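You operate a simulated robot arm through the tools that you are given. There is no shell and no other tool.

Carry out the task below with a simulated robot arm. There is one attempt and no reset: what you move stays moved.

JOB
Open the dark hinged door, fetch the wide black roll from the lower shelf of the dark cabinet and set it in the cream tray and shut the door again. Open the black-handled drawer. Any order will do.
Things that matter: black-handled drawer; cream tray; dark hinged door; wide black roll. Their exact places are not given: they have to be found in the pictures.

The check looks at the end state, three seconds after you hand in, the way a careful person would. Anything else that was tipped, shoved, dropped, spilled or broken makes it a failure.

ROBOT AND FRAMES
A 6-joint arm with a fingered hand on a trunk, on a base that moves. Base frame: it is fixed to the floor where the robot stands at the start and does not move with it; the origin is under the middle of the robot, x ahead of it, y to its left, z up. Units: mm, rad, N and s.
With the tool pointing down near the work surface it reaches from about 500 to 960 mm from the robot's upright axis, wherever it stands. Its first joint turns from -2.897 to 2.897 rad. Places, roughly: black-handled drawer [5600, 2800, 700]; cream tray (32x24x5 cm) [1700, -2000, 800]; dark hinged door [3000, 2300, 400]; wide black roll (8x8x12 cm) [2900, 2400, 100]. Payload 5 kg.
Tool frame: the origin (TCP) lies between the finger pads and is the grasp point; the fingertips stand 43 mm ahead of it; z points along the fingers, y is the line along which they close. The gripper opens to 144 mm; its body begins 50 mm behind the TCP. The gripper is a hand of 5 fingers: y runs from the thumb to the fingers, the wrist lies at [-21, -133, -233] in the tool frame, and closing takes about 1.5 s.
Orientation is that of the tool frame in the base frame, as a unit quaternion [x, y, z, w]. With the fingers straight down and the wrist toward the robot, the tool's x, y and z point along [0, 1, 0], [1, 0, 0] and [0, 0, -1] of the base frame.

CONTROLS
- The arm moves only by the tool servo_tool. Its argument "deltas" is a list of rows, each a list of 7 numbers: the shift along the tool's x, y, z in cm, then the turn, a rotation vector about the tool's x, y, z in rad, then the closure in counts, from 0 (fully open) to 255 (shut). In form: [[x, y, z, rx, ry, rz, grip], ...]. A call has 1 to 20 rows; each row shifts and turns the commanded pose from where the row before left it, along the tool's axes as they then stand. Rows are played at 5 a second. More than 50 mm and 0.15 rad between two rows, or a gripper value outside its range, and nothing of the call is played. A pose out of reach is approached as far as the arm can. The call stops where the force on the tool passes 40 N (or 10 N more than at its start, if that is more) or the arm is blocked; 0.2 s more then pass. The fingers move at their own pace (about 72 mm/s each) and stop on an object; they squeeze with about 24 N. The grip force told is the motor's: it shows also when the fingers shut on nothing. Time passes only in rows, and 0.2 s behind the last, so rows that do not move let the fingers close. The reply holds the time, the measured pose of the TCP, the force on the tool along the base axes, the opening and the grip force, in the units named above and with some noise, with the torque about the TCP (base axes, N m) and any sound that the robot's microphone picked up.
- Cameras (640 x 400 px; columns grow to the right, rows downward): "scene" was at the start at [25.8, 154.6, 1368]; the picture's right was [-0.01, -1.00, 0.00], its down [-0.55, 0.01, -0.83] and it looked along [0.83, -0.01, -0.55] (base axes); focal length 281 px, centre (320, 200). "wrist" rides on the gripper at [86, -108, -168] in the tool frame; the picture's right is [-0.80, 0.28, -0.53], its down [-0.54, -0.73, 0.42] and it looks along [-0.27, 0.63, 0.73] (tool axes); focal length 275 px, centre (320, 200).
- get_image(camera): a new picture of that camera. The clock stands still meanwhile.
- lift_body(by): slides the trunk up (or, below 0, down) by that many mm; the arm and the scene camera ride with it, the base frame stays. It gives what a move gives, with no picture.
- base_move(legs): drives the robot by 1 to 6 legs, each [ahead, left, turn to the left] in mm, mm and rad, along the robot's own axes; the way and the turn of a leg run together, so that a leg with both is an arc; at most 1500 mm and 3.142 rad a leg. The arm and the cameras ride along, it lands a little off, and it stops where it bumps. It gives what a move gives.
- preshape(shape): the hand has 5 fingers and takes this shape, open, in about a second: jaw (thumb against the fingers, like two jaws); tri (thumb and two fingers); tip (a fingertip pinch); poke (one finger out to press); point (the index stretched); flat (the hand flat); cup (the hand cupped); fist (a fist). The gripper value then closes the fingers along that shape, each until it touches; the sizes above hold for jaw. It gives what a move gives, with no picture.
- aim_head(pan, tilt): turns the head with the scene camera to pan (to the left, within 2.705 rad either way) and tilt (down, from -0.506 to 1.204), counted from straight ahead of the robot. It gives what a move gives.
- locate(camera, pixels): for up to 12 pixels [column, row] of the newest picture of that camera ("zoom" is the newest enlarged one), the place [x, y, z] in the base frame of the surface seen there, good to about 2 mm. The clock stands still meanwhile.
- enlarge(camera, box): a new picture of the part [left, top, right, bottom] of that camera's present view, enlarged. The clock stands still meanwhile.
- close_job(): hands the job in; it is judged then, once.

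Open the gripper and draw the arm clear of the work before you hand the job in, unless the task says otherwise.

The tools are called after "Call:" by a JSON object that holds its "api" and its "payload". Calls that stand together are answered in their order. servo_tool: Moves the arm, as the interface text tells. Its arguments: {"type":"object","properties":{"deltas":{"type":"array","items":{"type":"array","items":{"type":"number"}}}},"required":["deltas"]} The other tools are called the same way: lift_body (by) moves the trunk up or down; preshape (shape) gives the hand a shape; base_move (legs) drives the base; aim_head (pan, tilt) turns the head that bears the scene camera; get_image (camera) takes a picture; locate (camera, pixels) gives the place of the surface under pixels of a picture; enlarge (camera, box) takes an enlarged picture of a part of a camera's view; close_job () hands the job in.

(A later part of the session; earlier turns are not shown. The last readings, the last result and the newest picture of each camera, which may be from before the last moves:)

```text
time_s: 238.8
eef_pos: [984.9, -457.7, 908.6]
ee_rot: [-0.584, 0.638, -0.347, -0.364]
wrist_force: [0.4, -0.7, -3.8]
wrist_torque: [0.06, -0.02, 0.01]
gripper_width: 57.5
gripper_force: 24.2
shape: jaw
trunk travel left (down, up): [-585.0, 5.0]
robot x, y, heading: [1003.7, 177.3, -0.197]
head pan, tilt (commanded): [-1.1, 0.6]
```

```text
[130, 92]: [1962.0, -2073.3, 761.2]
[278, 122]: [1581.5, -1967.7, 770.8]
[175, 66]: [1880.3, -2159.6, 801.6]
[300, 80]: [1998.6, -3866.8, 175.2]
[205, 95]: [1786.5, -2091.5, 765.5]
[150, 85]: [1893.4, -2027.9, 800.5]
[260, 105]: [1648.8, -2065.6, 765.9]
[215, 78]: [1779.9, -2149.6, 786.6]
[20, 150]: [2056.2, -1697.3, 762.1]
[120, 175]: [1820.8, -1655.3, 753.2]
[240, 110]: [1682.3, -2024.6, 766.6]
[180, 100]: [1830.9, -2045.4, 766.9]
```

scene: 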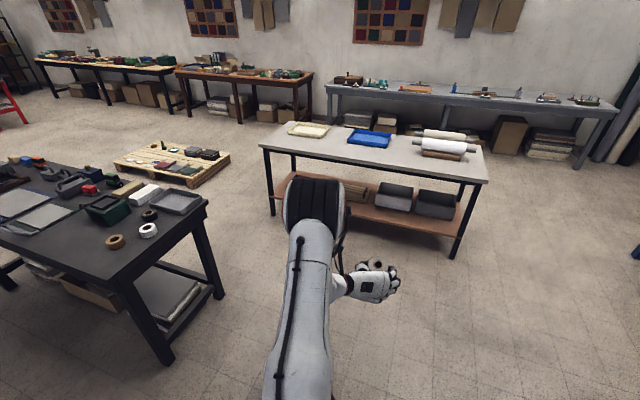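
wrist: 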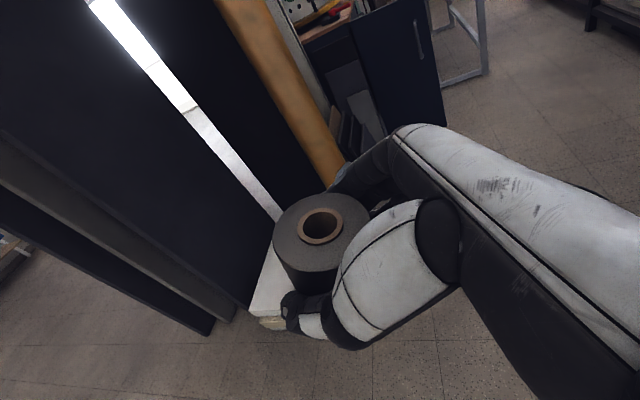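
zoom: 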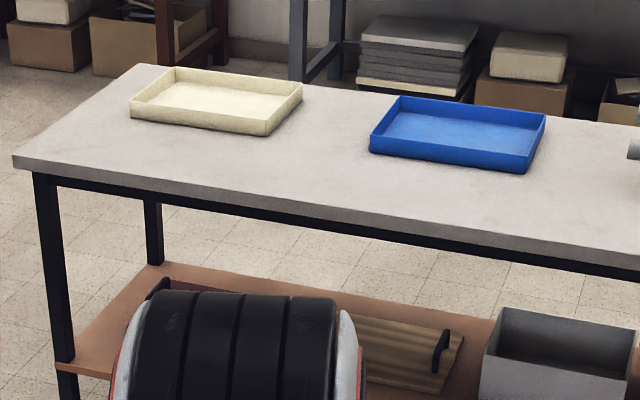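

I refine the tray's rim corners.

Call:
{"api": "locate", "payload": {"camera": "zoom", "pixels": [[133, 102], [133, 118], [264, 122], [264, 134], [300, 86], [298, 95], [176, 69], [200, 112], [200, 105], [230, 100], [285, 105], [250, 76]]}}

```text
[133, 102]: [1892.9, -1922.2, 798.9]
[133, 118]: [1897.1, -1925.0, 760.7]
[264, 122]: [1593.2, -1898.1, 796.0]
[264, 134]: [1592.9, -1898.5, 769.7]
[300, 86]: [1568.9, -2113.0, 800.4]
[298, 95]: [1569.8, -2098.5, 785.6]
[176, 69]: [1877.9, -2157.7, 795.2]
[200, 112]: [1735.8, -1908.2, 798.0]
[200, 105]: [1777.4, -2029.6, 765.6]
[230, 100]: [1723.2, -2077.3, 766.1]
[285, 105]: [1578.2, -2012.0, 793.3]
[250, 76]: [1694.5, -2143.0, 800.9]
```

Tray: centre about (1733, −2028), rim z≈800, floor z≈766. I measure where the roll sits in the hand with the wrist camera.

Call:
{"api": "get_image", "payload": {"camera": "wrist"}}

Call:
{"api": "locate", "payload": {"camera": "wrist", "pixels": [[275, 240], [290, 205], [330, 195], [362, 215], [350, 245], [300, 265], [285, 275], [310, 285], [300, 225], [342, 225], [318, 210], [275, 260]]}}

```text
taken
```

wrist: 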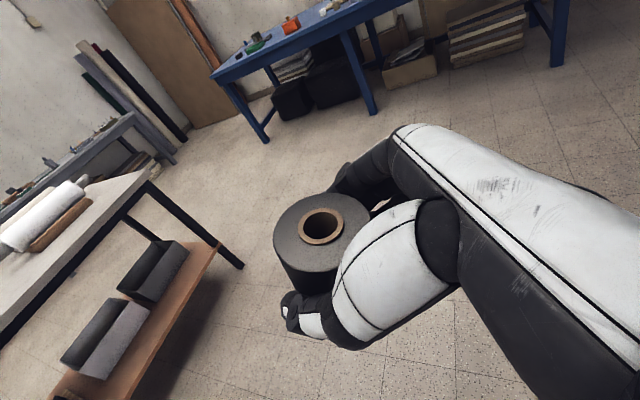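

```text
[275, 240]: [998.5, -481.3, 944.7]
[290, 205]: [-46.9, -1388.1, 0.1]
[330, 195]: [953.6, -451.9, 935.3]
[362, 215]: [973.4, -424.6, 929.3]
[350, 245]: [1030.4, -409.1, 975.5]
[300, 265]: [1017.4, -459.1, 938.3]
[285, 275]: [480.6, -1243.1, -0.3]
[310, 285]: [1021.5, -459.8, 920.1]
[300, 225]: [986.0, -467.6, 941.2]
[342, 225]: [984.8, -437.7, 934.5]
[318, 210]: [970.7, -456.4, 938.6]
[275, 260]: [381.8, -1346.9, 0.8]
```

The roll leans about 13° toward the robot in the grip; its bottom centre is 88 mm below the TCP. I raise the hand 60 mm and drive to the tray table, to about (1750, −1290).

Call:
{"api": "servo_tool", "payload": {"deltas": [[2.61, -0.05, -1.49, 0, 0, 0, 255], [2.61, -0.05, -1.49, 0, 0, 0, 255], [0, 0, 0, 0, 0, 0, 255]]}}

Call:
{"api": "base_move", "payload": {"legs": [[510, -648, 0], [510, -645, 0]]}}

Call:
{"api": "get_image", "payload": {"camera": "scene"}}

```text
time_s: 239.6
eef_pos: [989.4, -456.5, 970.0]
ee_rot: [-0.584, 0.638, -0.347, -0.363]
wrist_force: [-0.4, 0.3, -3.3]
wrist_torque: [0.05, 0.02, -0.01]
gripper_width: 57.6
gripper_force: 24.5
shape: jaw
trunk travel left (down, up): [-585.0, 5.0]
robot x, y, heading: [1002.4, 178.3, -0.192]
head pan, tilt (commanded): [-1.1, 0.6]
```

```text
time_s: 248.1
eef_pos: [1721.9, -1973.7, 970.0]
ee_rot: [-0.579, 0.642, -0.345, -0.365]
wrist_force: [-0.1, -0.3, -3.7]
wrist_torque: [0.04, 0.02, 0.0]
gripper_width: 57.4
gripper_force: 24.5
shape: jaw
trunk travel left (down, up): [-585.0, 5.0]
robot x, y, heading: [1745.2, -1342.6, -0.204]
head pan, tilt (commanded): [-1.1, 0.6]
```

```text
taken
```

scene: 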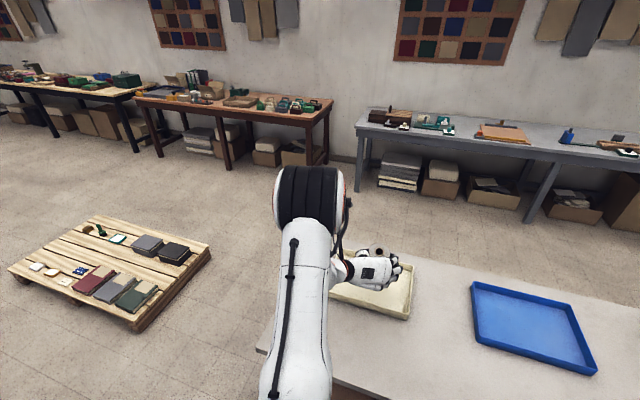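

The robot is quite near the table edge, so I back off 40 mm, then look down on the tray and hand.

Call:
{"api": "base_move", "payload": {"legs": [[-8, 39, 0]]}}

Call:
{"api": "aim_head", "payload": {"pan": -1.25, "tilt": 0.85}}

Call:
{"api": "get_image", "payload": {"camera": "scene"}}

Call:
{"api": "get_image", "payload": {"camera": "wrist"}}

```text
time_s: 249.0
eef_pos: [1722.8, -1933.4, 970.7]
ee_rot: [-0.578, 0.643, -0.345, -0.365]
wrist_force: [1.1, -0.1, -2.7]
wrist_torque: [0.05, 0.01, 0.02]
gripper_width: 57.5
gripper_force: 24.2
shape: jaw
trunk travel left (down, up): [-585.0, 5.0]
robot x, y, heading: [1742.4, -1299.8, -0.213]
head pan, tilt (commanded): [-1.1, 0.6]
```

```text
time_s: 249.8
eef_pos: [1722.1, -1933.3, 969.8]
ee_rot: [-0.578, 0.643, -0.344, -0.366]
wrist_force: [-0.4, -0.3, -3.6]
wrist_torque: [0.06, 0.01, -0.02]
gripper_width: 57.5
gripper_force: 23.4
shape: jaw
trunk travel left (down, up): [-585.0, 5.0]
robot x, y, heading: [1742.4, -1302.8, -0.211]
head pan, tilt (commanded): [-1.25, 0.85]
```

```text
taken
```

scene: 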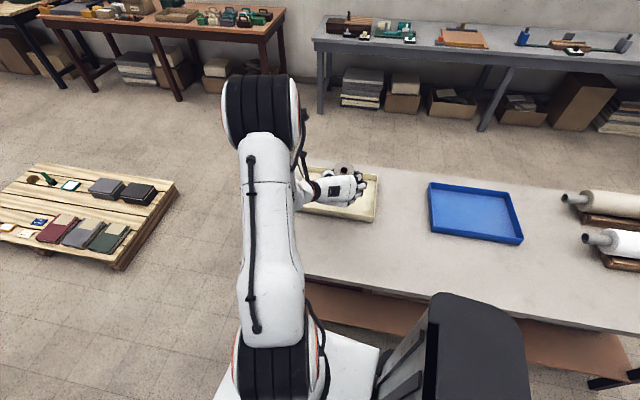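

```text
taken
```

wrist: 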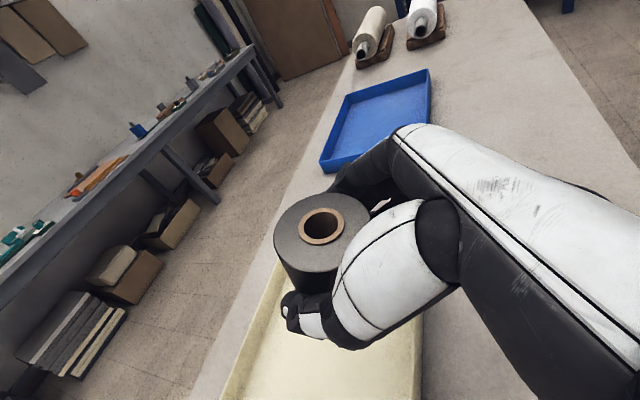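

The hand with the roll is above the tray's near part. I pitch the hand 0.236 rad nose-down so the roll stands vertical, then check its lean.

Call:
{"api": "servo_tool", "payload": {"deltas": [[0, 0, 0, -0.011, -0.117, -0.015, 255], [0, 0, 0, -0.011, -0.117, -0.015, 255], [0, 0, 0, 0, 0, 0, 255]]}}

Call:
{"api": "get_image", "payload": {"camera": "wrist"}}

Call:
{"api": "locate", "payload": {"camera": "wrist", "pixels": [[278, 238], [295, 210], [330, 198], [358, 210], [340, 250], [302, 262], [300, 228], [342, 225], [320, 210], [322, 243], [285, 225], [312, 265]]}}

```text
time_s: 250.6
eef_pos: [1723.0, -1934.0, 970.2]
ee_rot: [-0.621, 0.676, -0.261, -0.299]
wrist_force: [0.5, 0.0, -4.4]
wrist_torque: [-0.01, 0.0, 0.02]
gripper_width: 57.7
gripper_force: 23.9
shape: jaw
trunk travel left (down, up): [-585.0, 5.0]
robot x, y, heading: [1742.2, -1301.3, -0.211]
head pan, tilt (commanded): [-1.25, 0.85]
```

```text
taken
```

wrist: 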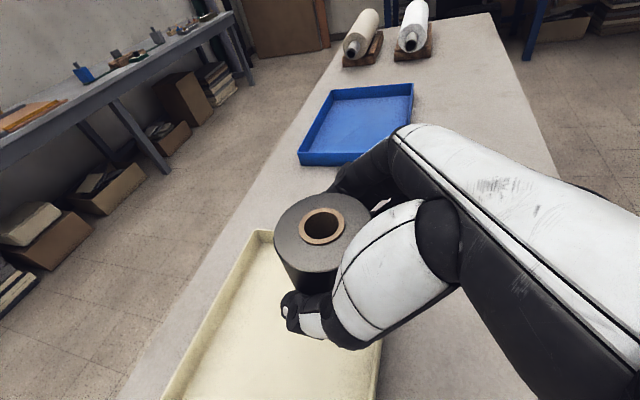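

```text
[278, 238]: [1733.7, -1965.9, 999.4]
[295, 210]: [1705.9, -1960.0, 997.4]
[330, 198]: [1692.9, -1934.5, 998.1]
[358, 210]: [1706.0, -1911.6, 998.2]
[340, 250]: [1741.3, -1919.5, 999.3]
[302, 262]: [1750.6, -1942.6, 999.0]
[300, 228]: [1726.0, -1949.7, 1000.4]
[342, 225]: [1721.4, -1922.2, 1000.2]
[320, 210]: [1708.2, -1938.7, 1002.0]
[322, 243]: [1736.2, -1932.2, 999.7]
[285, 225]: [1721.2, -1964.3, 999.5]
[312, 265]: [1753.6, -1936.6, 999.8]
```

The roll now stands vertical in the hand (top level at z≈999), axis at about (1722, −1936). I move it over the tray's centre.

Call:
{"api": "servo_tool", "payload": {"deltas": [[2.08, -0.62, 2.19, 0, 0, 0, 255], [2.08, -0.62, 2.19, 0, 0, 0, 255], [2.08, -0.62, 2.19, 0, 0, 0, 255], [0, 0, 0, 0, 0, 0, 255]]}}

Call:
{"api": "get_image", "payload": {"camera": "scene"}}

Call:
{"api": "get_image", "payload": {"camera": "wrist"}}

```text
time_s: 251.6
eef_pos: [1730.7, -2026.4, 969.2]
ee_rot: [-0.621, 0.675, -0.262, -0.299]
wrist_force: [0.7, -0.3, -3.2]
wrist_torque: [0.01, 0.02, -0.03]
gripper_width: 57.6
gripper_force: 24.3
shape: jaw
trunk travel left (down, up): [-585.0, 5.0]
robot x, y, heading: [1741.9, -1300.6, -0.214]
head pan, tilt (commanded): [-1.25, 0.85]
```

```text
taken
```

scene: 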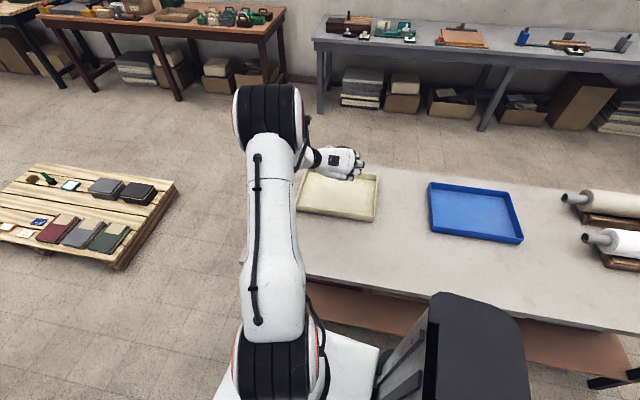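

```text
taken
```

wrist: 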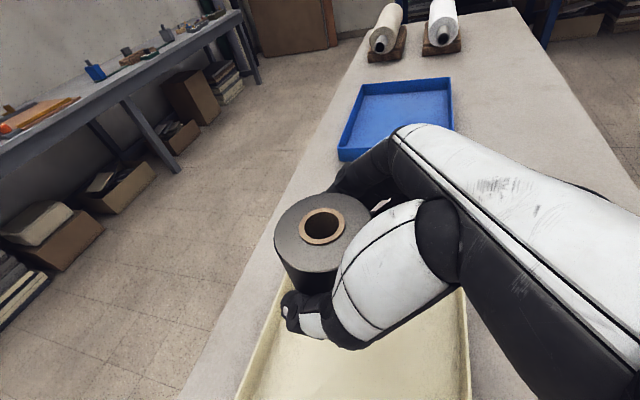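

Over the tray. I re-measure the tray's rim from here to confirm alignment before lowering.

Call:
{"api": "locate", "payload": {"camera": "scene", "pixels": [[378, 176], [374, 221], [299, 212], [340, 218], [340, 205], [360, 195], [376, 198], [320, 205], [300, 195], [345, 178]]}}

Call:
{"api": "locate", "payload": {"camera": "wrist", "pixels": [[300, 228], [342, 225], [320, 210], [322, 243], [280, 290], [240, 395], [330, 380], [465, 300], [470, 390], [440, 370], [260, 350], [400, 380]]}}

```text
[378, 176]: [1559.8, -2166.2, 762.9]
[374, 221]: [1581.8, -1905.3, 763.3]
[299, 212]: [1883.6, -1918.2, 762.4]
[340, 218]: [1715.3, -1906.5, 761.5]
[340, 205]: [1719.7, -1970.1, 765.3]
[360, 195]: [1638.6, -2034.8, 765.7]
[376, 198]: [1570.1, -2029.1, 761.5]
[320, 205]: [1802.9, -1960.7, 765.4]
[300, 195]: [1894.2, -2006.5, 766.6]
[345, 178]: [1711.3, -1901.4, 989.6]
```

```text
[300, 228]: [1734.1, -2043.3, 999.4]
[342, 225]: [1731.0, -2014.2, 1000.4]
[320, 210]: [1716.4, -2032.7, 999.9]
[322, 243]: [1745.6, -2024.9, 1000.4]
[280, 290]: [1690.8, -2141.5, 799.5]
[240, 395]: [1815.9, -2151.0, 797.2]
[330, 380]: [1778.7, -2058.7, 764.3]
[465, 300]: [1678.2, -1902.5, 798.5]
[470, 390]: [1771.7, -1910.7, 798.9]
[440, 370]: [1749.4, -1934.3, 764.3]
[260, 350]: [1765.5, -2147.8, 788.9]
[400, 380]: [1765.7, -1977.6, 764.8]
```

The roll's axis (1732, −2029) is centred over the tray (rims at y −1906 and −2145, floor z≈765). I lower it 100 mm.

Call:
{"api": "servo_tool", "payload": {"deltas": [[-1.82, -0.05, 1.71, 0, 0, 0, 255], [-1.82, -0.05, 1.71, 0, 0, 0, 255], [-1.82, -0.05, 1.71, 0, 0, 0, 255], [-1.82, -0.05, 1.71, 0, 0, 0, 255], [0, 0, 0, 0, 0, 0, 255]]}}

Call:
{"api": "get_image", "payload": {"camera": "wrist"}}

Call:
{"api": "enlarge", "payload": {"camera": "scene", "box": [270, 130, 410, 250]}}

Call:
{"api": "locate", "payload": {"camera": "wrist", "pixels": [[300, 228], [342, 225], [320, 210], [322, 243], [285, 240], [330, 198]]}}

```text
time_s: 252.8
eef_pos: [1732.4, -2026.8, 870.7]
ee_rot: [-0.62, 0.676, -0.262, -0.3]
wrist_force: [-0.2, 0.2, -4.2]
wrist_torque: [0.01, -0.02, 0.01]
gripper_width: 57.3
gripper_force: 23.9
shape: jaw
trunk travel left (down, up): [-585.0, 5.0]
robot x, y, heading: [1740.2, -1295.7, -0.212]
head pan, tilt (commanded): [-1.25, 0.85]
```

```text
taken
```

wrist: 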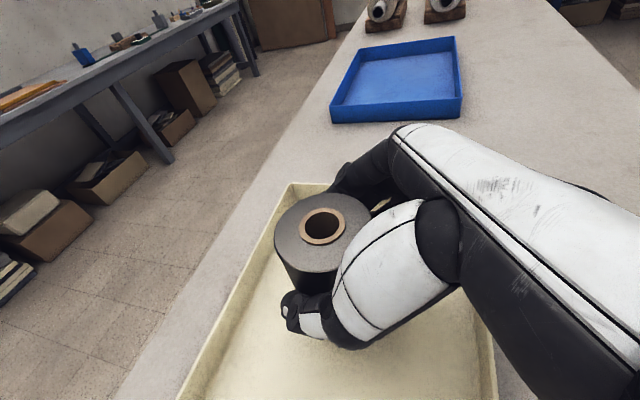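

```text
3.33 times, centred on (340, 190) of scene
```

zoom: 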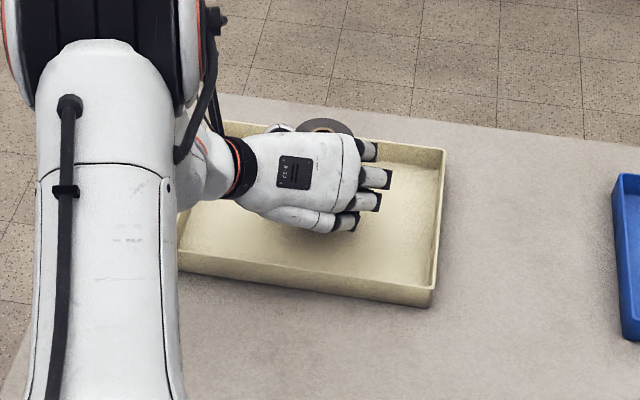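

```text
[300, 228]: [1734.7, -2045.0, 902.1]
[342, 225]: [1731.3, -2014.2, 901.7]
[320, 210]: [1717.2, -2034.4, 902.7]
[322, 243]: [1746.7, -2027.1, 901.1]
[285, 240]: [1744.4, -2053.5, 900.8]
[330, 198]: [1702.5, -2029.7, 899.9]
```

About 18 mm left to the tray floor. I lower 14 mm, then in 1.5 mm steps, watching the force.

Call:
{"api": "servo_tool", "payload": {"deltas": [[-0.34, -0.01, 0.32, 0, 0, 0, 255], [-0.34, -0.01, 0.32, 0, 0, 0, 255], [-0.34, -0.01, 0.32, 0, 0, 0, 255], [0, 0, 0, 0, 0, 0, 255]]}}

Call:
{"api": "servo_tool", "payload": {"deltas": [[-0.11, 0, 0.103, 0, 0, 0, 255], [0, 0, 0, 0, 0, 0, 255]]}}

Call:
{"api": "servo_tool", "payload": {"deltas": [[-0.11, 0, 0.103, 0, 0, 0, 255], [0, 0, 0, 0, 0, 0, 255]]}}

```text
time_s: 253.8
eef_pos: [1731.3, -2024.4, 856.8]
ee_rot: [-0.62, 0.676, -0.262, -0.3]
wrist_force: [0.5, -0.4, -4.3]
wrist_torque: [0.02, 0.0, 0.0]
gripper_width: 57.2
gripper_force: 23.8
shape: jaw
trunk travel left (down, up): [-585.0, 5.0]
robot x, y, heading: [1742.4, -1300.9, -0.21]
head pan, tilt (commanded): [-1.25, 0.85]
```

```text
time_s: 254.4
eef_pos: [1731.7, -2026.8, 854.7]
ee_rot: [-0.621, 0.675, -0.262, -0.299]
wrist_force: [-0.5, 0.0, -2.4]
wrist_torque: [0.02, 0.05, 0.02]
gripper_width: 57.7
gripper_force: 24.1
shape: jaw
trunk travel left (down, up): [-585.0, 5.0]
robot x, y, heading: [1744.1, -1299.4, -0.213]
head pan, tilt (commanded): [-1.25, 0.85]
```

```text
time_s: 255.0
eef_pos: [1731.3, -2026.8, 853.5]
ee_rot: [-0.62, 0.676, -0.262, -0.3]
wrist_force: [0.5, -0.6, 1.4]
wrist_torque: [0.04, 0.14, 0.0]
gripper_width: 57.7
gripper_force: 24.7
shape: jaw
trunk travel left (down, up): [-585.0, 5.0]
robot x, y, heading: [1742.1, -1303.9, -0.213]
head pan, tilt (commanded): [-1.25, 0.85]
```

The force went from −4 to +1.4 N: the roll stands on the tray floor. I open the hand gently in steps.

Call:
{"api": "servo_tool", "payload": {"deltas": [[0, 0, 0, 0, 0, 0, 145], [0, 0, 0, 0, 0, 0, 130], [0, 0, 0, 0, 0, 0, 110], [0, 0, 0, 0, 0, 0, 90], [0, 0, 0, 0, 0, 0, 72], [0, 0, 0, 0, 0, 0, 60], [0, 0, 0, 0, 0, 0, 60], [0, 0, 0, 0, 0, 0, 60]]}}

Call:
{"api": "get_image", "payload": {"camera": "wrist"}}

Call:
{"api": "locate", "payload": {"camera": "wrist", "pixels": [[300, 228], [342, 225], [320, 210], [322, 243], [285, 240], [330, 198]]}}

```text
time_s: 256.8
eef_pos: [1732.1, -2026.2, 852.7]
ee_rot: [-0.621, 0.676, -0.262, -0.3]
wrist_force: [-0.3, 0.4, -0.4]
wrist_torque: [-0.04, -0.02, 0.0]
gripper_width: 109.8
gripper_force: 0.0
shape: jaw
trunk travel left (down, up): [-585.0, 5.0]
robot x, y, heading: [1743.9, -1301.3, -0.21]
head pan, tilt (commanded): [-1.25, 0.85]
```

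```text
taken
```

wrist: 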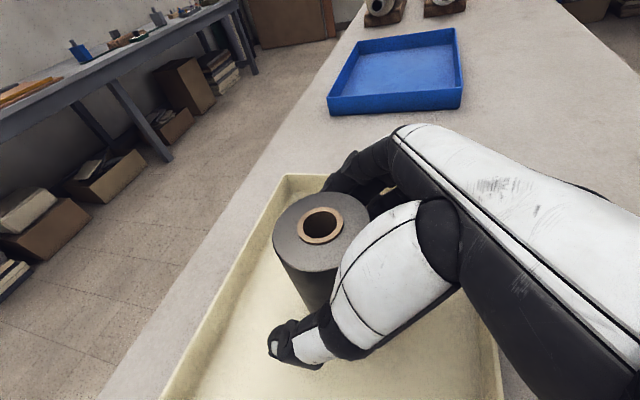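

```text
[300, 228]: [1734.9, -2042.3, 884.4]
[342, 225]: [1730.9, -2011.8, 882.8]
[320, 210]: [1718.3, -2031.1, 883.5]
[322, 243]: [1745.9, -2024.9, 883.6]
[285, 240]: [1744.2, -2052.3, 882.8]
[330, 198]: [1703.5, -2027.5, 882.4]
```

The roll stands upright in the tray (top z≈883, axis about 1732, −2027). I open fully and withdraw the hand backwards and upwards along its own axis.

Call:
{"api": "servo_tool", "payload": {"deltas": [[0, 0, 0, 0, 0, 0, 20], [0, 0, 0, 0, 0, 0, 20], [0, 0, -1.0, 0, 0, 0, 20], [0, 0, -2.0, 0, 0, 0, 20], [0, 0, -3.0, 0, 0, 0, 20], [0, 0, -3.5, 0, 0, 0, 20], [0, 0, -3.5, 0, 0, 0, 20], [0, 0, -3.5, 0, 0, 0, 20], [0, 0, -3.5, 0, 0, 0, 20], [0, 0, 0, 0, 0, 0, 20]]}}

Call:
{"api": "get_image", "payload": {"camera": "wrist"}}

Call:
{"api": "get_image", "payload": {"camera": "scene"}}

```text
time_s: 259.0
eef_pos: [1748.1, -1880.1, 989.8]
ee_rot: [-0.62, 0.676, -0.262, -0.3]
wrist_force: [-0.1, 0.2, -0.2]
wrist_torque: [-0.04, 0.0, -0.02]
gripper_width: 132.4
gripper_force: 0.1
shape: jaw
trunk travel left (down, up): [-585.0, 5.0]
robot x, y, heading: [1740.6, -1300.0, -0.211]
head pan, tilt (commanded): [-1.25, 0.85]
```

```text
taken
```

wrist: 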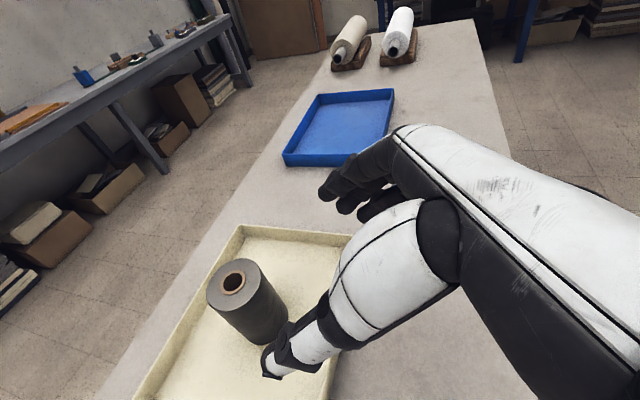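

```text
taken
```

scene: 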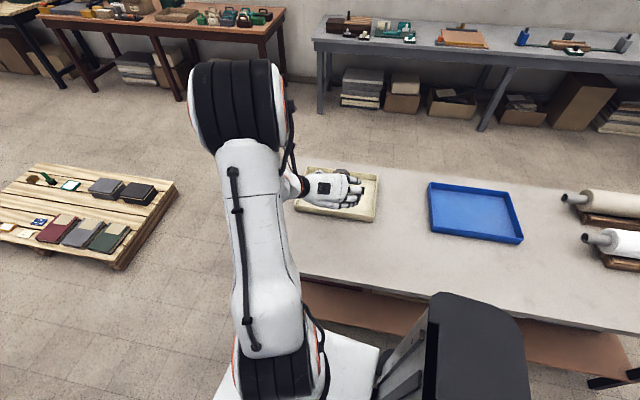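

The roll stands in the middle of the tray, untouched now. I drive back the way I came: away from the table, to (1000, 177), turning to the earlier heading.

Call:
{"api": "base_move", "payload": {"legs": [[-63, 293, 0], [-971, 996, 0], [0, 0, -1.774]]}}

Call:
{"api": "get_image", "payload": {"camera": "scene"}}

```text
time_s: 271.9
eef_pos: [407.4, 287.3, 989.6]
ee_rot: [0.148, 0.905, 0.074, -0.391]
wrist_force: [-0.2, -0.1, 0.0]
wrist_torque: [0.01, -0.01, -0.02]
gripper_width: 132.6
gripper_force: 0.0
shape: jaw
trunk travel left (down, up): [-585.0, 5.0]
robot x, y, heading: [974.1, 152.9, -2.02]
head pan, tilt (commanded): [-1.25, 0.85]
```

```text
taken
```

scene: 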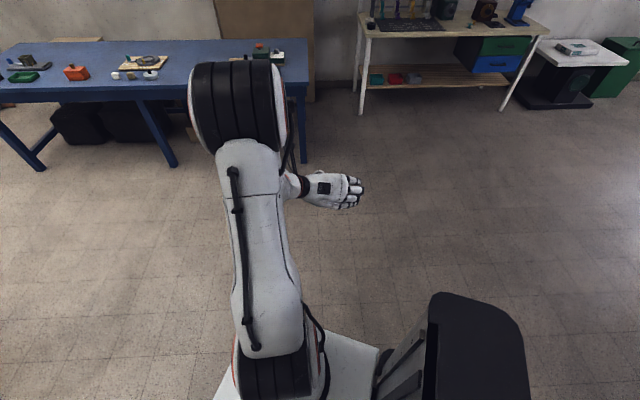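

On course at (974, 153). I drive east past the centre table to about (3627, 579).

Call:
{"api": "base_move", "payload": {"legs": [[-768, 1103, 0], [-768, 1103, 0]]}}

Call:
{"api": "aim_head", "payload": {"pan": -2.2, "tilt": 0.7}}

Call:
{"api": "get_image", "payload": {"camera": "scene"}}

```text
time_s: 285.0
eef_pos: [3074.9, 642.1, 988.4]
ee_rot: [0.167, 0.902, 0.081, -0.39]
wrist_force: [0.5, 0.0, 0.3]
wrist_torque: [0.02, 0.04, 0.0]
gripper_width: 132.4
gripper_force: 0.2
shape: jaw
trunk travel left (down, up): [-585.0, 5.0]
robot x, y, heading: [3631.2, 489.0, -2.058]
head pan, tilt (commanded): [-1.25, 0.85]
```

```text
time_s: 286.2
eef_pos: [3073.7, 642.7, 989.6]
ee_rot: [0.166, 0.902, 0.082, -0.389]
wrist_force: [0.8, 0.0, -0.4]
wrist_torque: [0.0, 0.01, -0.01]
gripper_width: 132.5
gripper_force: 0.1
shape: jaw
trunk travel left (down, up): [-585.0, 5.0]
robot x, y, heading: [3631.9, 487.0, -2.06]
head pan, tilt (commanded): [-2.201, 0.7]
```

```text
taken
```

scene: 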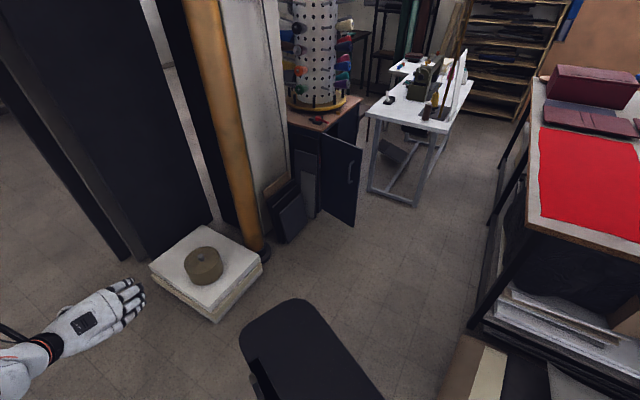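

The door still stands open at (345,180). I correct the heading and drive up the aisle to about (3700, 1300), then on to (3785, 2235).

Call:
{"api": "base_move", "payload": {"legs": [[0, 0, 0.075], [-772, -265, 0]]}}

Call:
{"api": "get_image", "payload": {"camera": "scene"}}

```text
time_s: 291.0
eef_pos: [3138.9, 1417.1, 988.8]
ee_rot: [0.138, 0.907, 0.07, -0.393]
wrist_force: [0.3, 0.6, -0.3]
wrist_torque: [-0.01, 0.0, 0.0]
gripper_width: 132.8
gripper_force: 0.1
shape: jaw
trunk travel left (down, up): [-585.0, 5.0]
robot x, y, heading: [3706.6, 1300.5, -1.996]
head pan, tilt (commanded): [-2.201, 0.7]
```

```text
taken
```

scene: 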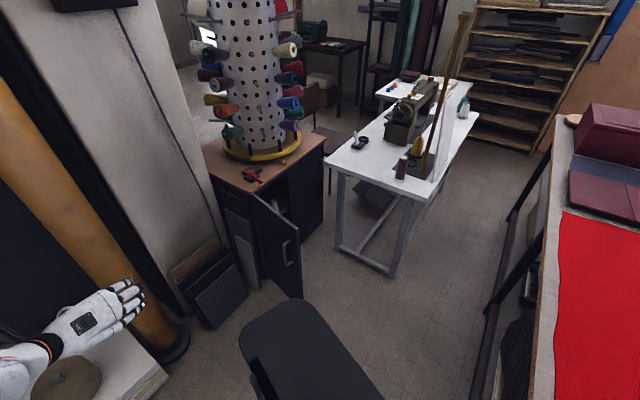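

Clear so far. I continue to (3785, 2235); the hand passes above the open door.

Call:
{"api": "base_move", "payload": {"legs": [[-884, -315, 0]]}}

Call:
{"api": "aim_head", "payload": {"pan": -1.1, "tilt": 0.75}}

Call:
{"api": "get_image", "payload": {"camera": "scene"}}

```text
time_s: 296.0
eef_pos: [3238.2, 2374.7, 989.6]
ee_rot: [0.15, 0.905, 0.075, -0.392]
wrist_force: [0.1, 0.2, 0.2]
wrist_torque: [0.04, -0.03, 0.02]
gripper_width: 132.7
gripper_force: 0.2
shape: jaw
trunk travel left (down, up): [-585.0, 5.0]
robot x, y, heading: [3799.4, 2237.9, -2.028]
head pan, tilt (commanded): [-2.201, 0.7]
```

```text
time_s: 297.3
eef_pos: [3237.3, 2375.8, 989.9]
ee_rot: [0.151, 0.905, 0.075, -0.391]
wrist_force: [-0.6, -0.2, 1.0]
wrist_torque: [0.02, 0.01, -0.02]
gripper_width: 132.8
gripper_force: 0.2
shape: jaw
trunk travel left (down, up): [-585.0, 5.0]
robot x, y, heading: [3800.8, 2240.1, -2.024]
head pan, tilt (commanded): [-1.1, 0.75]
```

```text
taken
```

scene: 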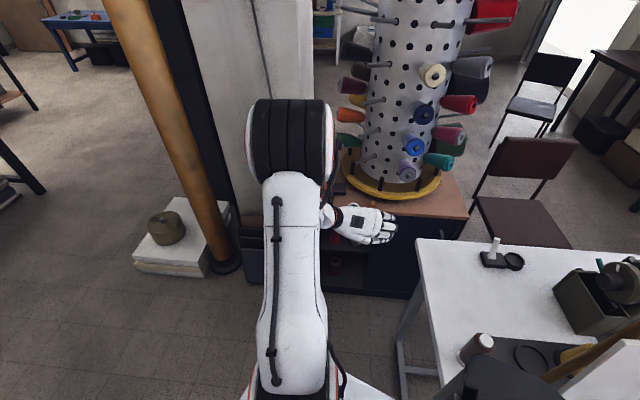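

I lower the trunk 400 mm to look into the cabinet again.

Call:
{"api": "lift_body", "payload": {"by": -400}}

Call:
{"api": "get_image", "payload": {"camera": "scene"}}

Call:
{"api": "get_image", "payload": {"camera": "wrist"}}

```text
time_s: 301.1
eef_pos: [3237.9, 2373.6, 589.6]
ee_rot: [0.151, 0.905, 0.074, -0.391]
wrist_force: [0.5, 0.0, -0.1]
wrist_torque: [0.01, -0.01, -0.01]
gripper_width: 132.6
gripper_force: 0.0
shape: jaw
trunk travel left (down, up): [-185.0, 405.0]
robot x, y, heading: [3801.7, 2246.2, -2.028]
head pan, tilt (commanded): [-1.1, 0.75]
```

```text
taken
```

scene: 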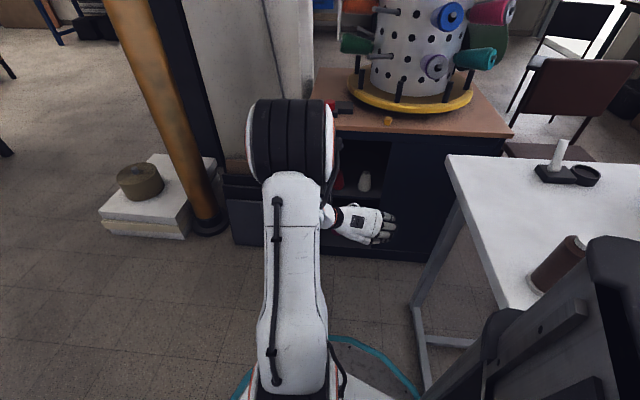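

```text
taken
```

wrist: 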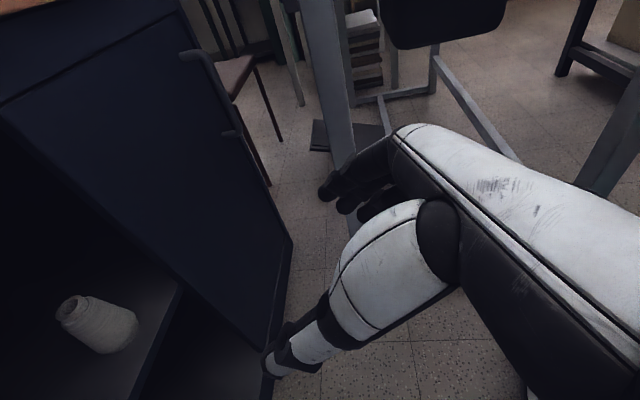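

I turn the hand about 50° counter-clockwise and lower it, which also points the wrist camera straight into the lower shelf.

Call:
{"api": "servo_tool", "payload": {"deltas": [[0.15, -1.49, 3.28, 0.1098, 0.043, -0.0716, 75], [-0.01, -1.5, 3.02, 0.1098, 0.043, -0.0716, 75], [-0.18, -1.52, 2.76, 0.1098, 0.043, -0.0716, 75], [-0.34, -1.53, 2.5, 0.1098, 0.043, -0.0716, 75], [-0.5, -1.55, 2.24, 0.1098, 0.043, -0.0716, 75], [-0.66, -1.57, 1.98, 0.1098, 0.043, -0.0716, 75], [-0.83, -1.58, 1.72, 0.1098, 0.043, -0.0716, 75], [0, 0, 0, 0, 0, 0, 75]]}}

Call:
{"api": "get_image", "payload": {"camera": "wrist"}}

Call:
{"api": "get_image", "payload": {"camera": "scene"}}

```text
time_s: 302.9
eef_pos: [3120.1, 2271.5, 467.8]
ee_rot: [-0.24, 0.808, -0.153, -0.515]
wrist_force: [-0.5, 0.2, -0.5]
wrist_torque: [-0.02, 0.0, -0.01]
gripper_width: 102.2
gripper_force: 0.0
shape: jaw
trunk travel left (down, up): [-185.0, 405.0]
robot x, y, heading: [3797.9, 2240.1, -2.021]
head pan, tilt (commanded): [-1.1, 0.75]
```

```text
taken
```

wrist: 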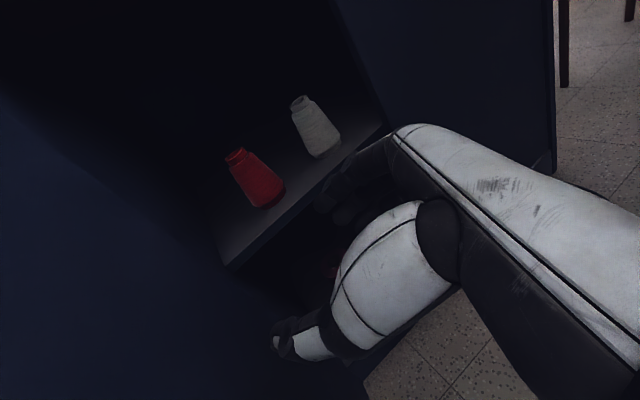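

```text
taken
```

scene: 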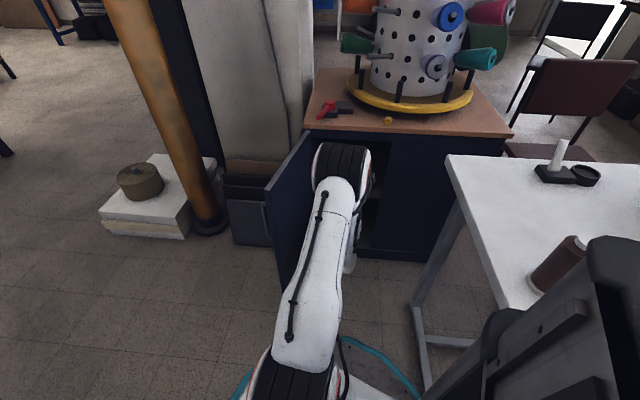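

The pose is good; both cones on the upper shelf are upright. I lower the trunk 180 mm to see the lower shelf.

Call:
{"api": "lift_body", "payload": {"by": -180}}

Call:
{"api": "get_image", "payload": {"camera": "wrist"}}

Call:
{"api": "get_image", "payload": {"camera": "scene"}}

```text
time_s: 304.9
eef_pos: [3121.1, 2270.0, 288.9]
ee_rot: [-0.241, 0.808, -0.153, -0.515]
wrist_force: [0.7, 0.0, 0.4]
wrist_torque: [0.0, -0.01, 0.0]
gripper_width: 102.0
gripper_force: 0.1
shape: jaw
trunk travel left (down, up): [-5.0, 585.0]
robot x, y, heading: [3801.6, 2238.9, -2.025]
head pan, tilt (commanded): [-1.1, 0.75]
```

```text
taken
```

wrist: 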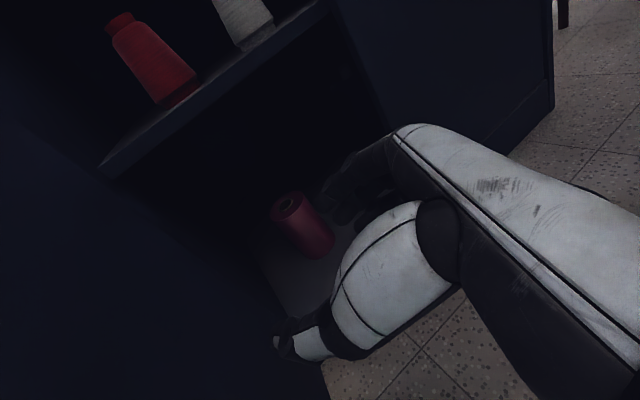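

```text
taken
```

scene: 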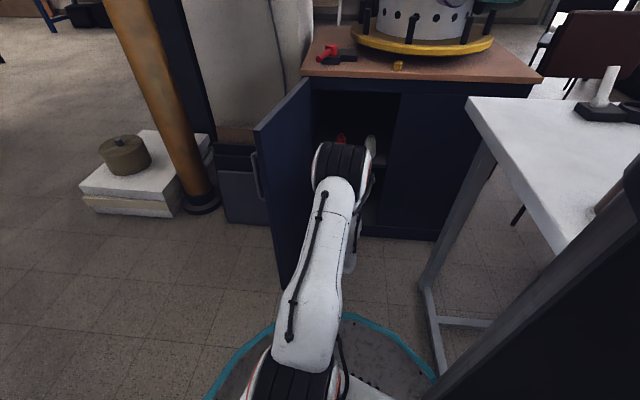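

The red roll is seen at (303,225). I measure it and the two cones now.

Call:
{"api": "enlarge", "payload": {"camera": "wrist", "box": [240, 170, 360, 290]}}

Call:
{"api": "locate", "payload": {"camera": "zoom", "pixels": [[300, 250], [340, 300], [380, 350], [420, 330], [360, 250], [310, 300], [470, 360], [450, 400], [420, 280], [250, 130], [330, 150], [200, 180]]}}

Call:
{"api": "locate", "payload": {"camera": "wrist", "pixels": [[140, 60], [160, 60], [170, 90], [185, 75], [125, 25], [240, 20], [255, 25], [245, 40], [265, 20], [150, 45], [175, 100], [250, 35]]}}

```text
3.33 times, centred on (300, 230) of wrist
```

zoom: 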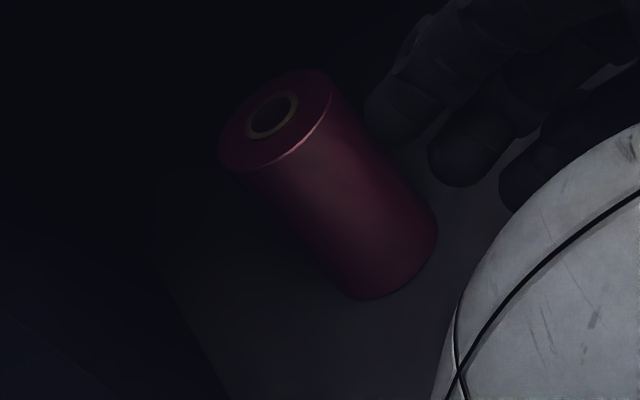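

```text
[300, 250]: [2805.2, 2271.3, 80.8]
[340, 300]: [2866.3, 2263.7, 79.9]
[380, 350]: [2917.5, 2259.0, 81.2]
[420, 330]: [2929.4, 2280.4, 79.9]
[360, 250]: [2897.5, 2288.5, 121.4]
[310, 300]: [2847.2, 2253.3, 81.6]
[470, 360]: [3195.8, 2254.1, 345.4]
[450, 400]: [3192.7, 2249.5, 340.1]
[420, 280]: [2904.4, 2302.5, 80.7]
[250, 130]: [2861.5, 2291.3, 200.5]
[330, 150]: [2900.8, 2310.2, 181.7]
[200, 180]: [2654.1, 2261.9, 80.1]
```

```text
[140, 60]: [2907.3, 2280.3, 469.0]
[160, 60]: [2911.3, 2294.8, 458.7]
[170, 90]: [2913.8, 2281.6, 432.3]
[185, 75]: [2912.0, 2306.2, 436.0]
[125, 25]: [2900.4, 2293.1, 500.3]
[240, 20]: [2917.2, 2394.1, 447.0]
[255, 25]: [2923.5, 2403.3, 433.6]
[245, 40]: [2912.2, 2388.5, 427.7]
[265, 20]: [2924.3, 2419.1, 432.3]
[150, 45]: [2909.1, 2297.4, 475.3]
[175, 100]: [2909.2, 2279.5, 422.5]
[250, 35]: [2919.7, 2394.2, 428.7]
```

I sample more points on the red roll for a good fit.

Call:
{"api": "locate", "payload": {"camera": "zoom", "pixels": [[270, 190], [300, 210], [330, 220], [360, 200], [390, 220], [350, 160], [410, 230], [425, 240], [320, 130], [330, 95], [240, 168], [285, 155]]}}

Call:
{"api": "locate", "payload": {"camera": "zoom", "pixels": [[270, 98], [295, 110], [270, 135], [248, 120], [300, 75], [225, 150], [345, 130], [370, 160], [340, 250], [380, 270], [350, 280], [400, 200]]}}

```text
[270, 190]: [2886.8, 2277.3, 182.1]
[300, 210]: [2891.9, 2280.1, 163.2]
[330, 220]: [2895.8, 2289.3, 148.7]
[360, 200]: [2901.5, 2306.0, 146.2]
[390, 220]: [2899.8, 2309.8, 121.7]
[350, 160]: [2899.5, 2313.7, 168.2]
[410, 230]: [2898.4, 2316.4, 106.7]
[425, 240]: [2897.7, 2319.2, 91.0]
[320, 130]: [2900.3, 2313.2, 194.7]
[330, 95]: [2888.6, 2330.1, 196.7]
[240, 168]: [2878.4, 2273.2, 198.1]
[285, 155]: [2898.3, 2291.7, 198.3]
```

```text
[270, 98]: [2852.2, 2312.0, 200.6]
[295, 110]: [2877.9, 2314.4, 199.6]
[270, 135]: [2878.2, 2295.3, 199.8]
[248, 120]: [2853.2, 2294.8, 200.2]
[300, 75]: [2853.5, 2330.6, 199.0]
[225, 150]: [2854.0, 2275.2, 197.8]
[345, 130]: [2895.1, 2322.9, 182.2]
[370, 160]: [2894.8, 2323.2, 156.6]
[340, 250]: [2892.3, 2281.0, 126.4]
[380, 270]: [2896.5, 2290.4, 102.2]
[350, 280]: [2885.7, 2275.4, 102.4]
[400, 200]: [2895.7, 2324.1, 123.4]
```

The red roll measures (2862, 2304), about 13 mm from its original (2873, 2312). As the hand is already well placed, I will gently put it back: grasp it, draw it 13 mm toward me, release. First I bring the base 50 mm closer.

Call:
{"api": "base_move", "payload": {"legs": [[22, -45, 0]]}}

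Call:
{"api": "get_image", "payload": {"camera": "wrist"}}

```text
time_s: 305.9
eef_pos: [3070.0, 2271.6, 287.9]
ee_rot: [-0.24, 0.809, -0.153, -0.514]
wrist_force: [-0.4, 0.0, -0.2]
wrist_torque: [0.04, 0.02, -0.02]
gripper_width: 102.0
gripper_force: 0.1
shape: jaw
trunk travel left (down, up): [-5.0, 585.0]
robot x, y, heading: [3749.6, 2239.9, -2.024]
head pan, tilt (commanded): [-1.1, 0.75]
```

```text
taken
```

wrist: 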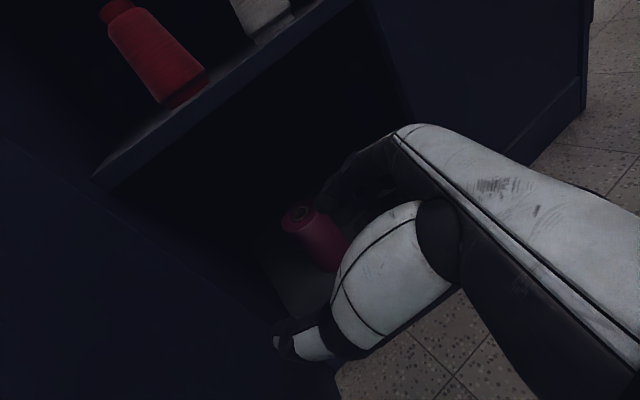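

I move the hand to the approach line at (3040, 2372, 165), outside the opening.

Call:
{"api": "servo_tool", "payload": {"deltas": [[-2.48, 2.0, 0.5, 0, 0, 0, 75], [-2.48, 2.0, 0.5, 0, 0, 0, 75], [-2.48, 2.0, 0.5, 0, 0, 0, 75], [-2.48, 2.0, 0.5, 0, 0, 0, 75], [-2.48, 2.0, 0.5, 0, 0, 0, 75], [0, 0, 0, 0, 0, 0, 75]]}}

Call:
{"api": "get_image", "payload": {"camera": "wrist"}}

Call:
{"api": "enlarge", "payload": {"camera": "scene", "box": [300, 110, 430, 260]}}

```text
time_s: 307.3
eef_pos: [3042.2, 2374.6, 166.8]
ee_rot: [-0.24, 0.809, -0.153, -0.515]
wrist_force: [0.9, -0.5, -0.7]
wrist_torque: [-0.02, -0.04, -0.04]
gripper_width: 101.7
gripper_force: 0.1
shape: jaw
trunk travel left (down, up): [-5.0, 585.0]
robot x, y, heading: [3749.4, 2240.1, -2.026]
head pan, tilt (commanded): [-1.1, 0.75]
```

```text
taken
```

wrist: 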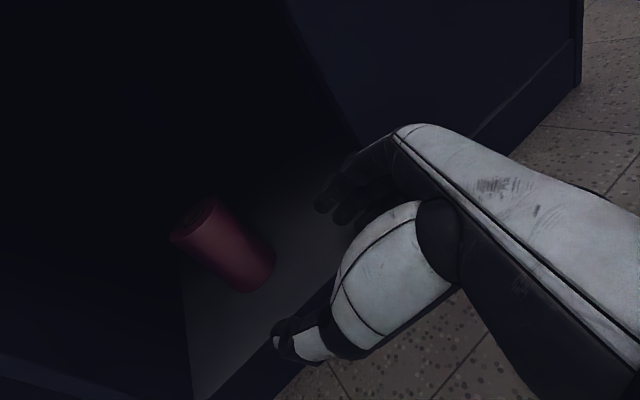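

```text
2.67 times, centred on (365, 185) of scene
```

zoom: 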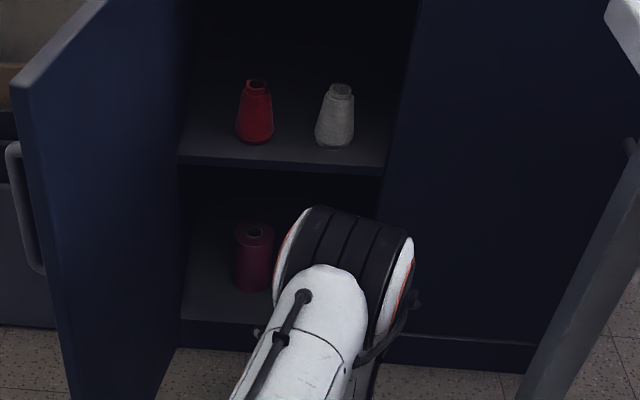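

All clear. I move in to (2950, 2355).

Call:
{"api": "servo_tool", "payload": {"deltas": [[0.93, 0.84, 1.99, 0, 0, 0, 75], [0.93, 0.84, 1.99, 0, 0, 0, 75], [0.93, 0.84, 1.99, 0, 0, 0, 75], [0.93, 0.84, 1.99, 0, 0, 0, 75], [0, 0, 0, 0, 0, 0, 75]]}}

Call:
{"api": "get_image", "payload": {"camera": "wrist"}}

Call:
{"api": "enlarge", "payload": {"camera": "scene", "box": [300, 110, 430, 260]}}

```text
time_s: 308.5
eef_pos: [2947.1, 2353.0, 166.8]
ee_rot: [-0.24, 0.808, -0.152, -0.515]
wrist_force: [-0.3, 1.5, -0.3]
wrist_torque: [0.01, -0.02, 0.0]
gripper_width: 101.8
gripper_force: 0.0
shape: jaw
trunk travel left (down, up): [-5.0, 585.0]
robot x, y, heading: [3751.3, 2240.6, -2.021]
head pan, tilt (commanded): [-1.1, 0.75]
```

```text
taken
```

wrist: 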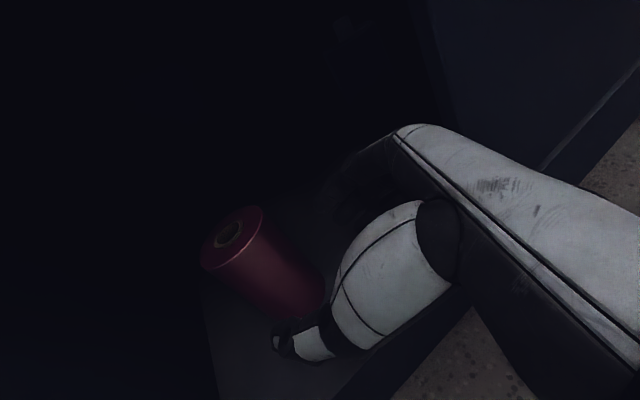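

```text
2.67 times, centred on (365, 185) of scene
```

zoom: 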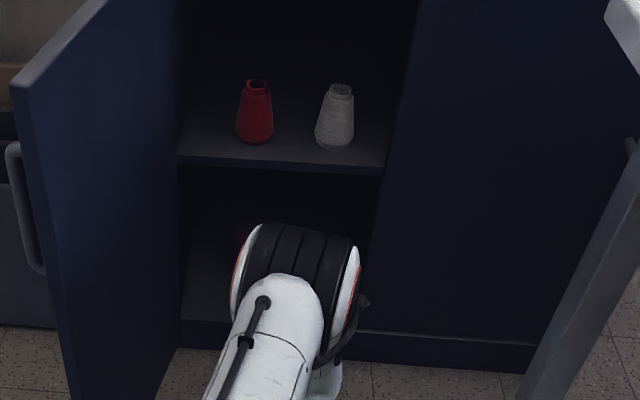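

The red roll is straight ahead of the open hand. I advance 88 mm to straddle it.

Call:
{"api": "servo_tool", "payload": {"deltas": [[0.93, 0.13, 1.99, 0, 0, 0, 75], [0.93, 0.13, 1.99, 0, 0, 0, 75], [0.93, 0.13, 1.99, 0, 0, 0, 75], [0.93, 0.13, 1.99, 0, 0, 0, 75], [0, 0, 0, 0, 0, 0, 75]]}}

Call:
{"api": "get_image", "payload": {"camera": "wrist"}}

Call:
{"api": "locate", "payload": {"camera": "wrist", "pixels": [[300, 200], [320, 230], [290, 240], [310, 260], [270, 230], [330, 210], [280, 260], [300, 220], [340, 200], [260, 250], [310, 280], [290, 200]]}}

```text
time_s: 309.7
eef_pos: [2871.5, 2306.0, 168.5]
ee_rot: [-0.24, 0.809, -0.153, -0.514]
wrist_force: [-0.1, 0.0, 0.2]
wrist_torque: [0.01, 0.01, 0.02]
gripper_width: 101.9
gripper_force: 0.0
shape: jaw
trunk travel left (down, up): [-5.0, 585.0]
robot x, y, heading: [3746.7, 2243.1, -2.025]
head pan, tilt (commanded): [-1.1, 0.75]
```

```text
taken
```

wrist: 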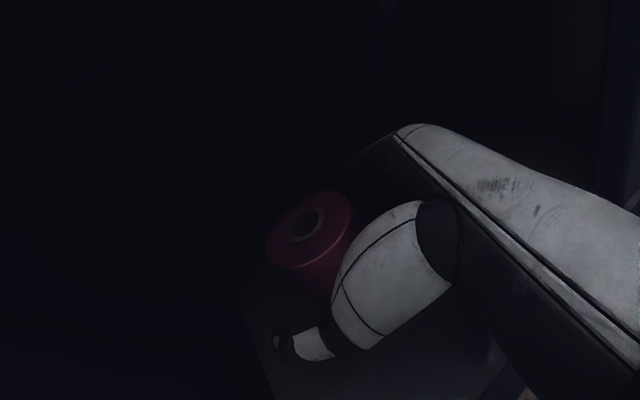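

```text
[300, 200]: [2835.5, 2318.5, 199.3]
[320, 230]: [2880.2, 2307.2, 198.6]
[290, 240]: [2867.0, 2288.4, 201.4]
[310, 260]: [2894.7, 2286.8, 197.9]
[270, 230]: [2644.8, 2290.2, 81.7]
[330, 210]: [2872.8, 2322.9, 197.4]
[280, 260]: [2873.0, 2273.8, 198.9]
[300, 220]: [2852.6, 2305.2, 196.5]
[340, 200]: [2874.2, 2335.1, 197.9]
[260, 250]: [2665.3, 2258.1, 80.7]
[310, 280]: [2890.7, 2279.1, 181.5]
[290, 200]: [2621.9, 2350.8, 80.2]
```

The red roll lies between thumb and fingers, untouched. I close the hand on it.

Call:
{"api": "servo_tool", "payload": {"deltas": [[0, 0, 0, 0, 0, 0, 110], [0, 0, 0, 0, 0, 0, 130], [0, 0, 0, 0, 0, 0, 150], [0, 0, 0, 0, 0, 0, 180], [0, 0, 0, 0, 0, 0, 220], [0, 0, 0, 0, 0, 0, 255], [0, 0, 0, 0, 0, 0, 255], [0, 0, 0, 0, 0, 0, 255], [0, 0, 0, 0, 0, 0, 255]]}}

Call:
{"api": "get_image", "payload": {"camera": "wrist"}}

Call:
{"api": "locate", "payload": {"camera": "wrist", "pixels": [[300, 205], [320, 230], [290, 240], [310, 260], [285, 225], [325, 215], [280, 255], [305, 208], [345, 205], [305, 240], [310, 280], [330, 195]]}}

```text
time_s: 311.7
eef_pos: [2871.1, 2305.6, 168.2]
ee_rot: [-0.241, 0.808, -0.153, -0.515]
wrist_force: [-0.6, -0.3, 0.8]
wrist_torque: [0.1, 0.06, 0.0]
gripper_width: 56.4
gripper_force: 23.9
shape: jaw
trunk travel left (down, up): [-5.0, 585.0]
robot x, y, heading: [3749.4, 2245.5, -2.024]
head pan, tilt (commanded): [-1.1, 0.75]
```

```text
taken
```

wrist: 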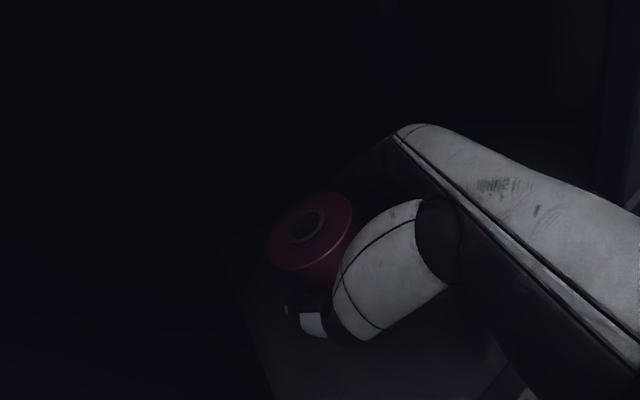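

```text
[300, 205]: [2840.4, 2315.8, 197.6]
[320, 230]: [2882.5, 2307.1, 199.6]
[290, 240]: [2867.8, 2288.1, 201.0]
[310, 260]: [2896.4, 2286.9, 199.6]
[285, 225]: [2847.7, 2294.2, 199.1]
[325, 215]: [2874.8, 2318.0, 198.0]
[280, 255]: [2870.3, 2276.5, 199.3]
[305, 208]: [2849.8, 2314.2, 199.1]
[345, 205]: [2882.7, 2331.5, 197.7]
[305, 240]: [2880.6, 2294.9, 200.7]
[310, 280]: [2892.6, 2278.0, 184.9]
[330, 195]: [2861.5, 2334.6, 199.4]
```

Gripped, with the roll's axis at about (2863, 2305). I draw it straight back toward me by 13 mm on the shelf.

Call:
{"api": "servo_tool", "payload": {"deltas": [[-0.14, 0.01, -0.3, 0, 0, 0, 255], [-0.14, 0.01, -0.3, 0, 0, 0, 255], [-0.14, 0.01, -0.3, 0, 0, 0, 255], [-0.14, 0.01, -0.3, 0, 0, 0, 255], [0, 0, 0, 0, 0, 0, 255]]}}

Call:
{"api": "get_image", "payload": {"camera": "wrist"}}

Call:
{"api": "locate", "payload": {"camera": "wrist", "pixels": [[300, 205], [320, 230], [290, 240], [310, 260], [285, 225], [325, 215], [280, 255], [305, 208], [345, 205], [305, 240], [310, 280], [330, 195]]}}

```text
time_s: 312.9
eef_pos: [2882.7, 2315.4, 166.6]
ee_rot: [-0.241, 0.808, -0.152, -0.515]
wrist_force: [-2.3, -1.2, 9.8]
wrist_torque: [0.17, 0.37, 0.13]
gripper_width: 55.8
gripper_force: 23.8
shape: jaw
trunk travel left (down, up): [-5.0, 585.0]
robot x, y, heading: [3753.3, 2244.6, -2.017]
head pan, tilt (commanded): [-1.1, 0.75]
```

```text
taken
```

wrist: 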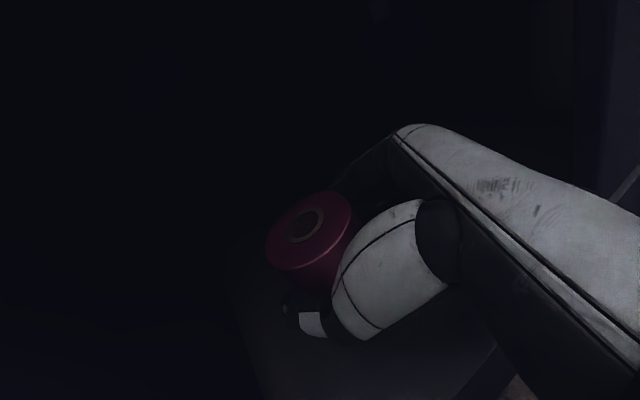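

```text
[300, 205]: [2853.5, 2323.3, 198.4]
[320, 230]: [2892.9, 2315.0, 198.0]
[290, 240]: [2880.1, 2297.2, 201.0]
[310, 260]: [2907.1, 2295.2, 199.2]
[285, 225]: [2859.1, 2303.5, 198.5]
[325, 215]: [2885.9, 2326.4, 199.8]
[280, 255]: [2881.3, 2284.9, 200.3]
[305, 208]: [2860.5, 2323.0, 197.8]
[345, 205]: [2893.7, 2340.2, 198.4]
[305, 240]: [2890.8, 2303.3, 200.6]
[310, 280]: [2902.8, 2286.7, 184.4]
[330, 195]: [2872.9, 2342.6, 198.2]
```

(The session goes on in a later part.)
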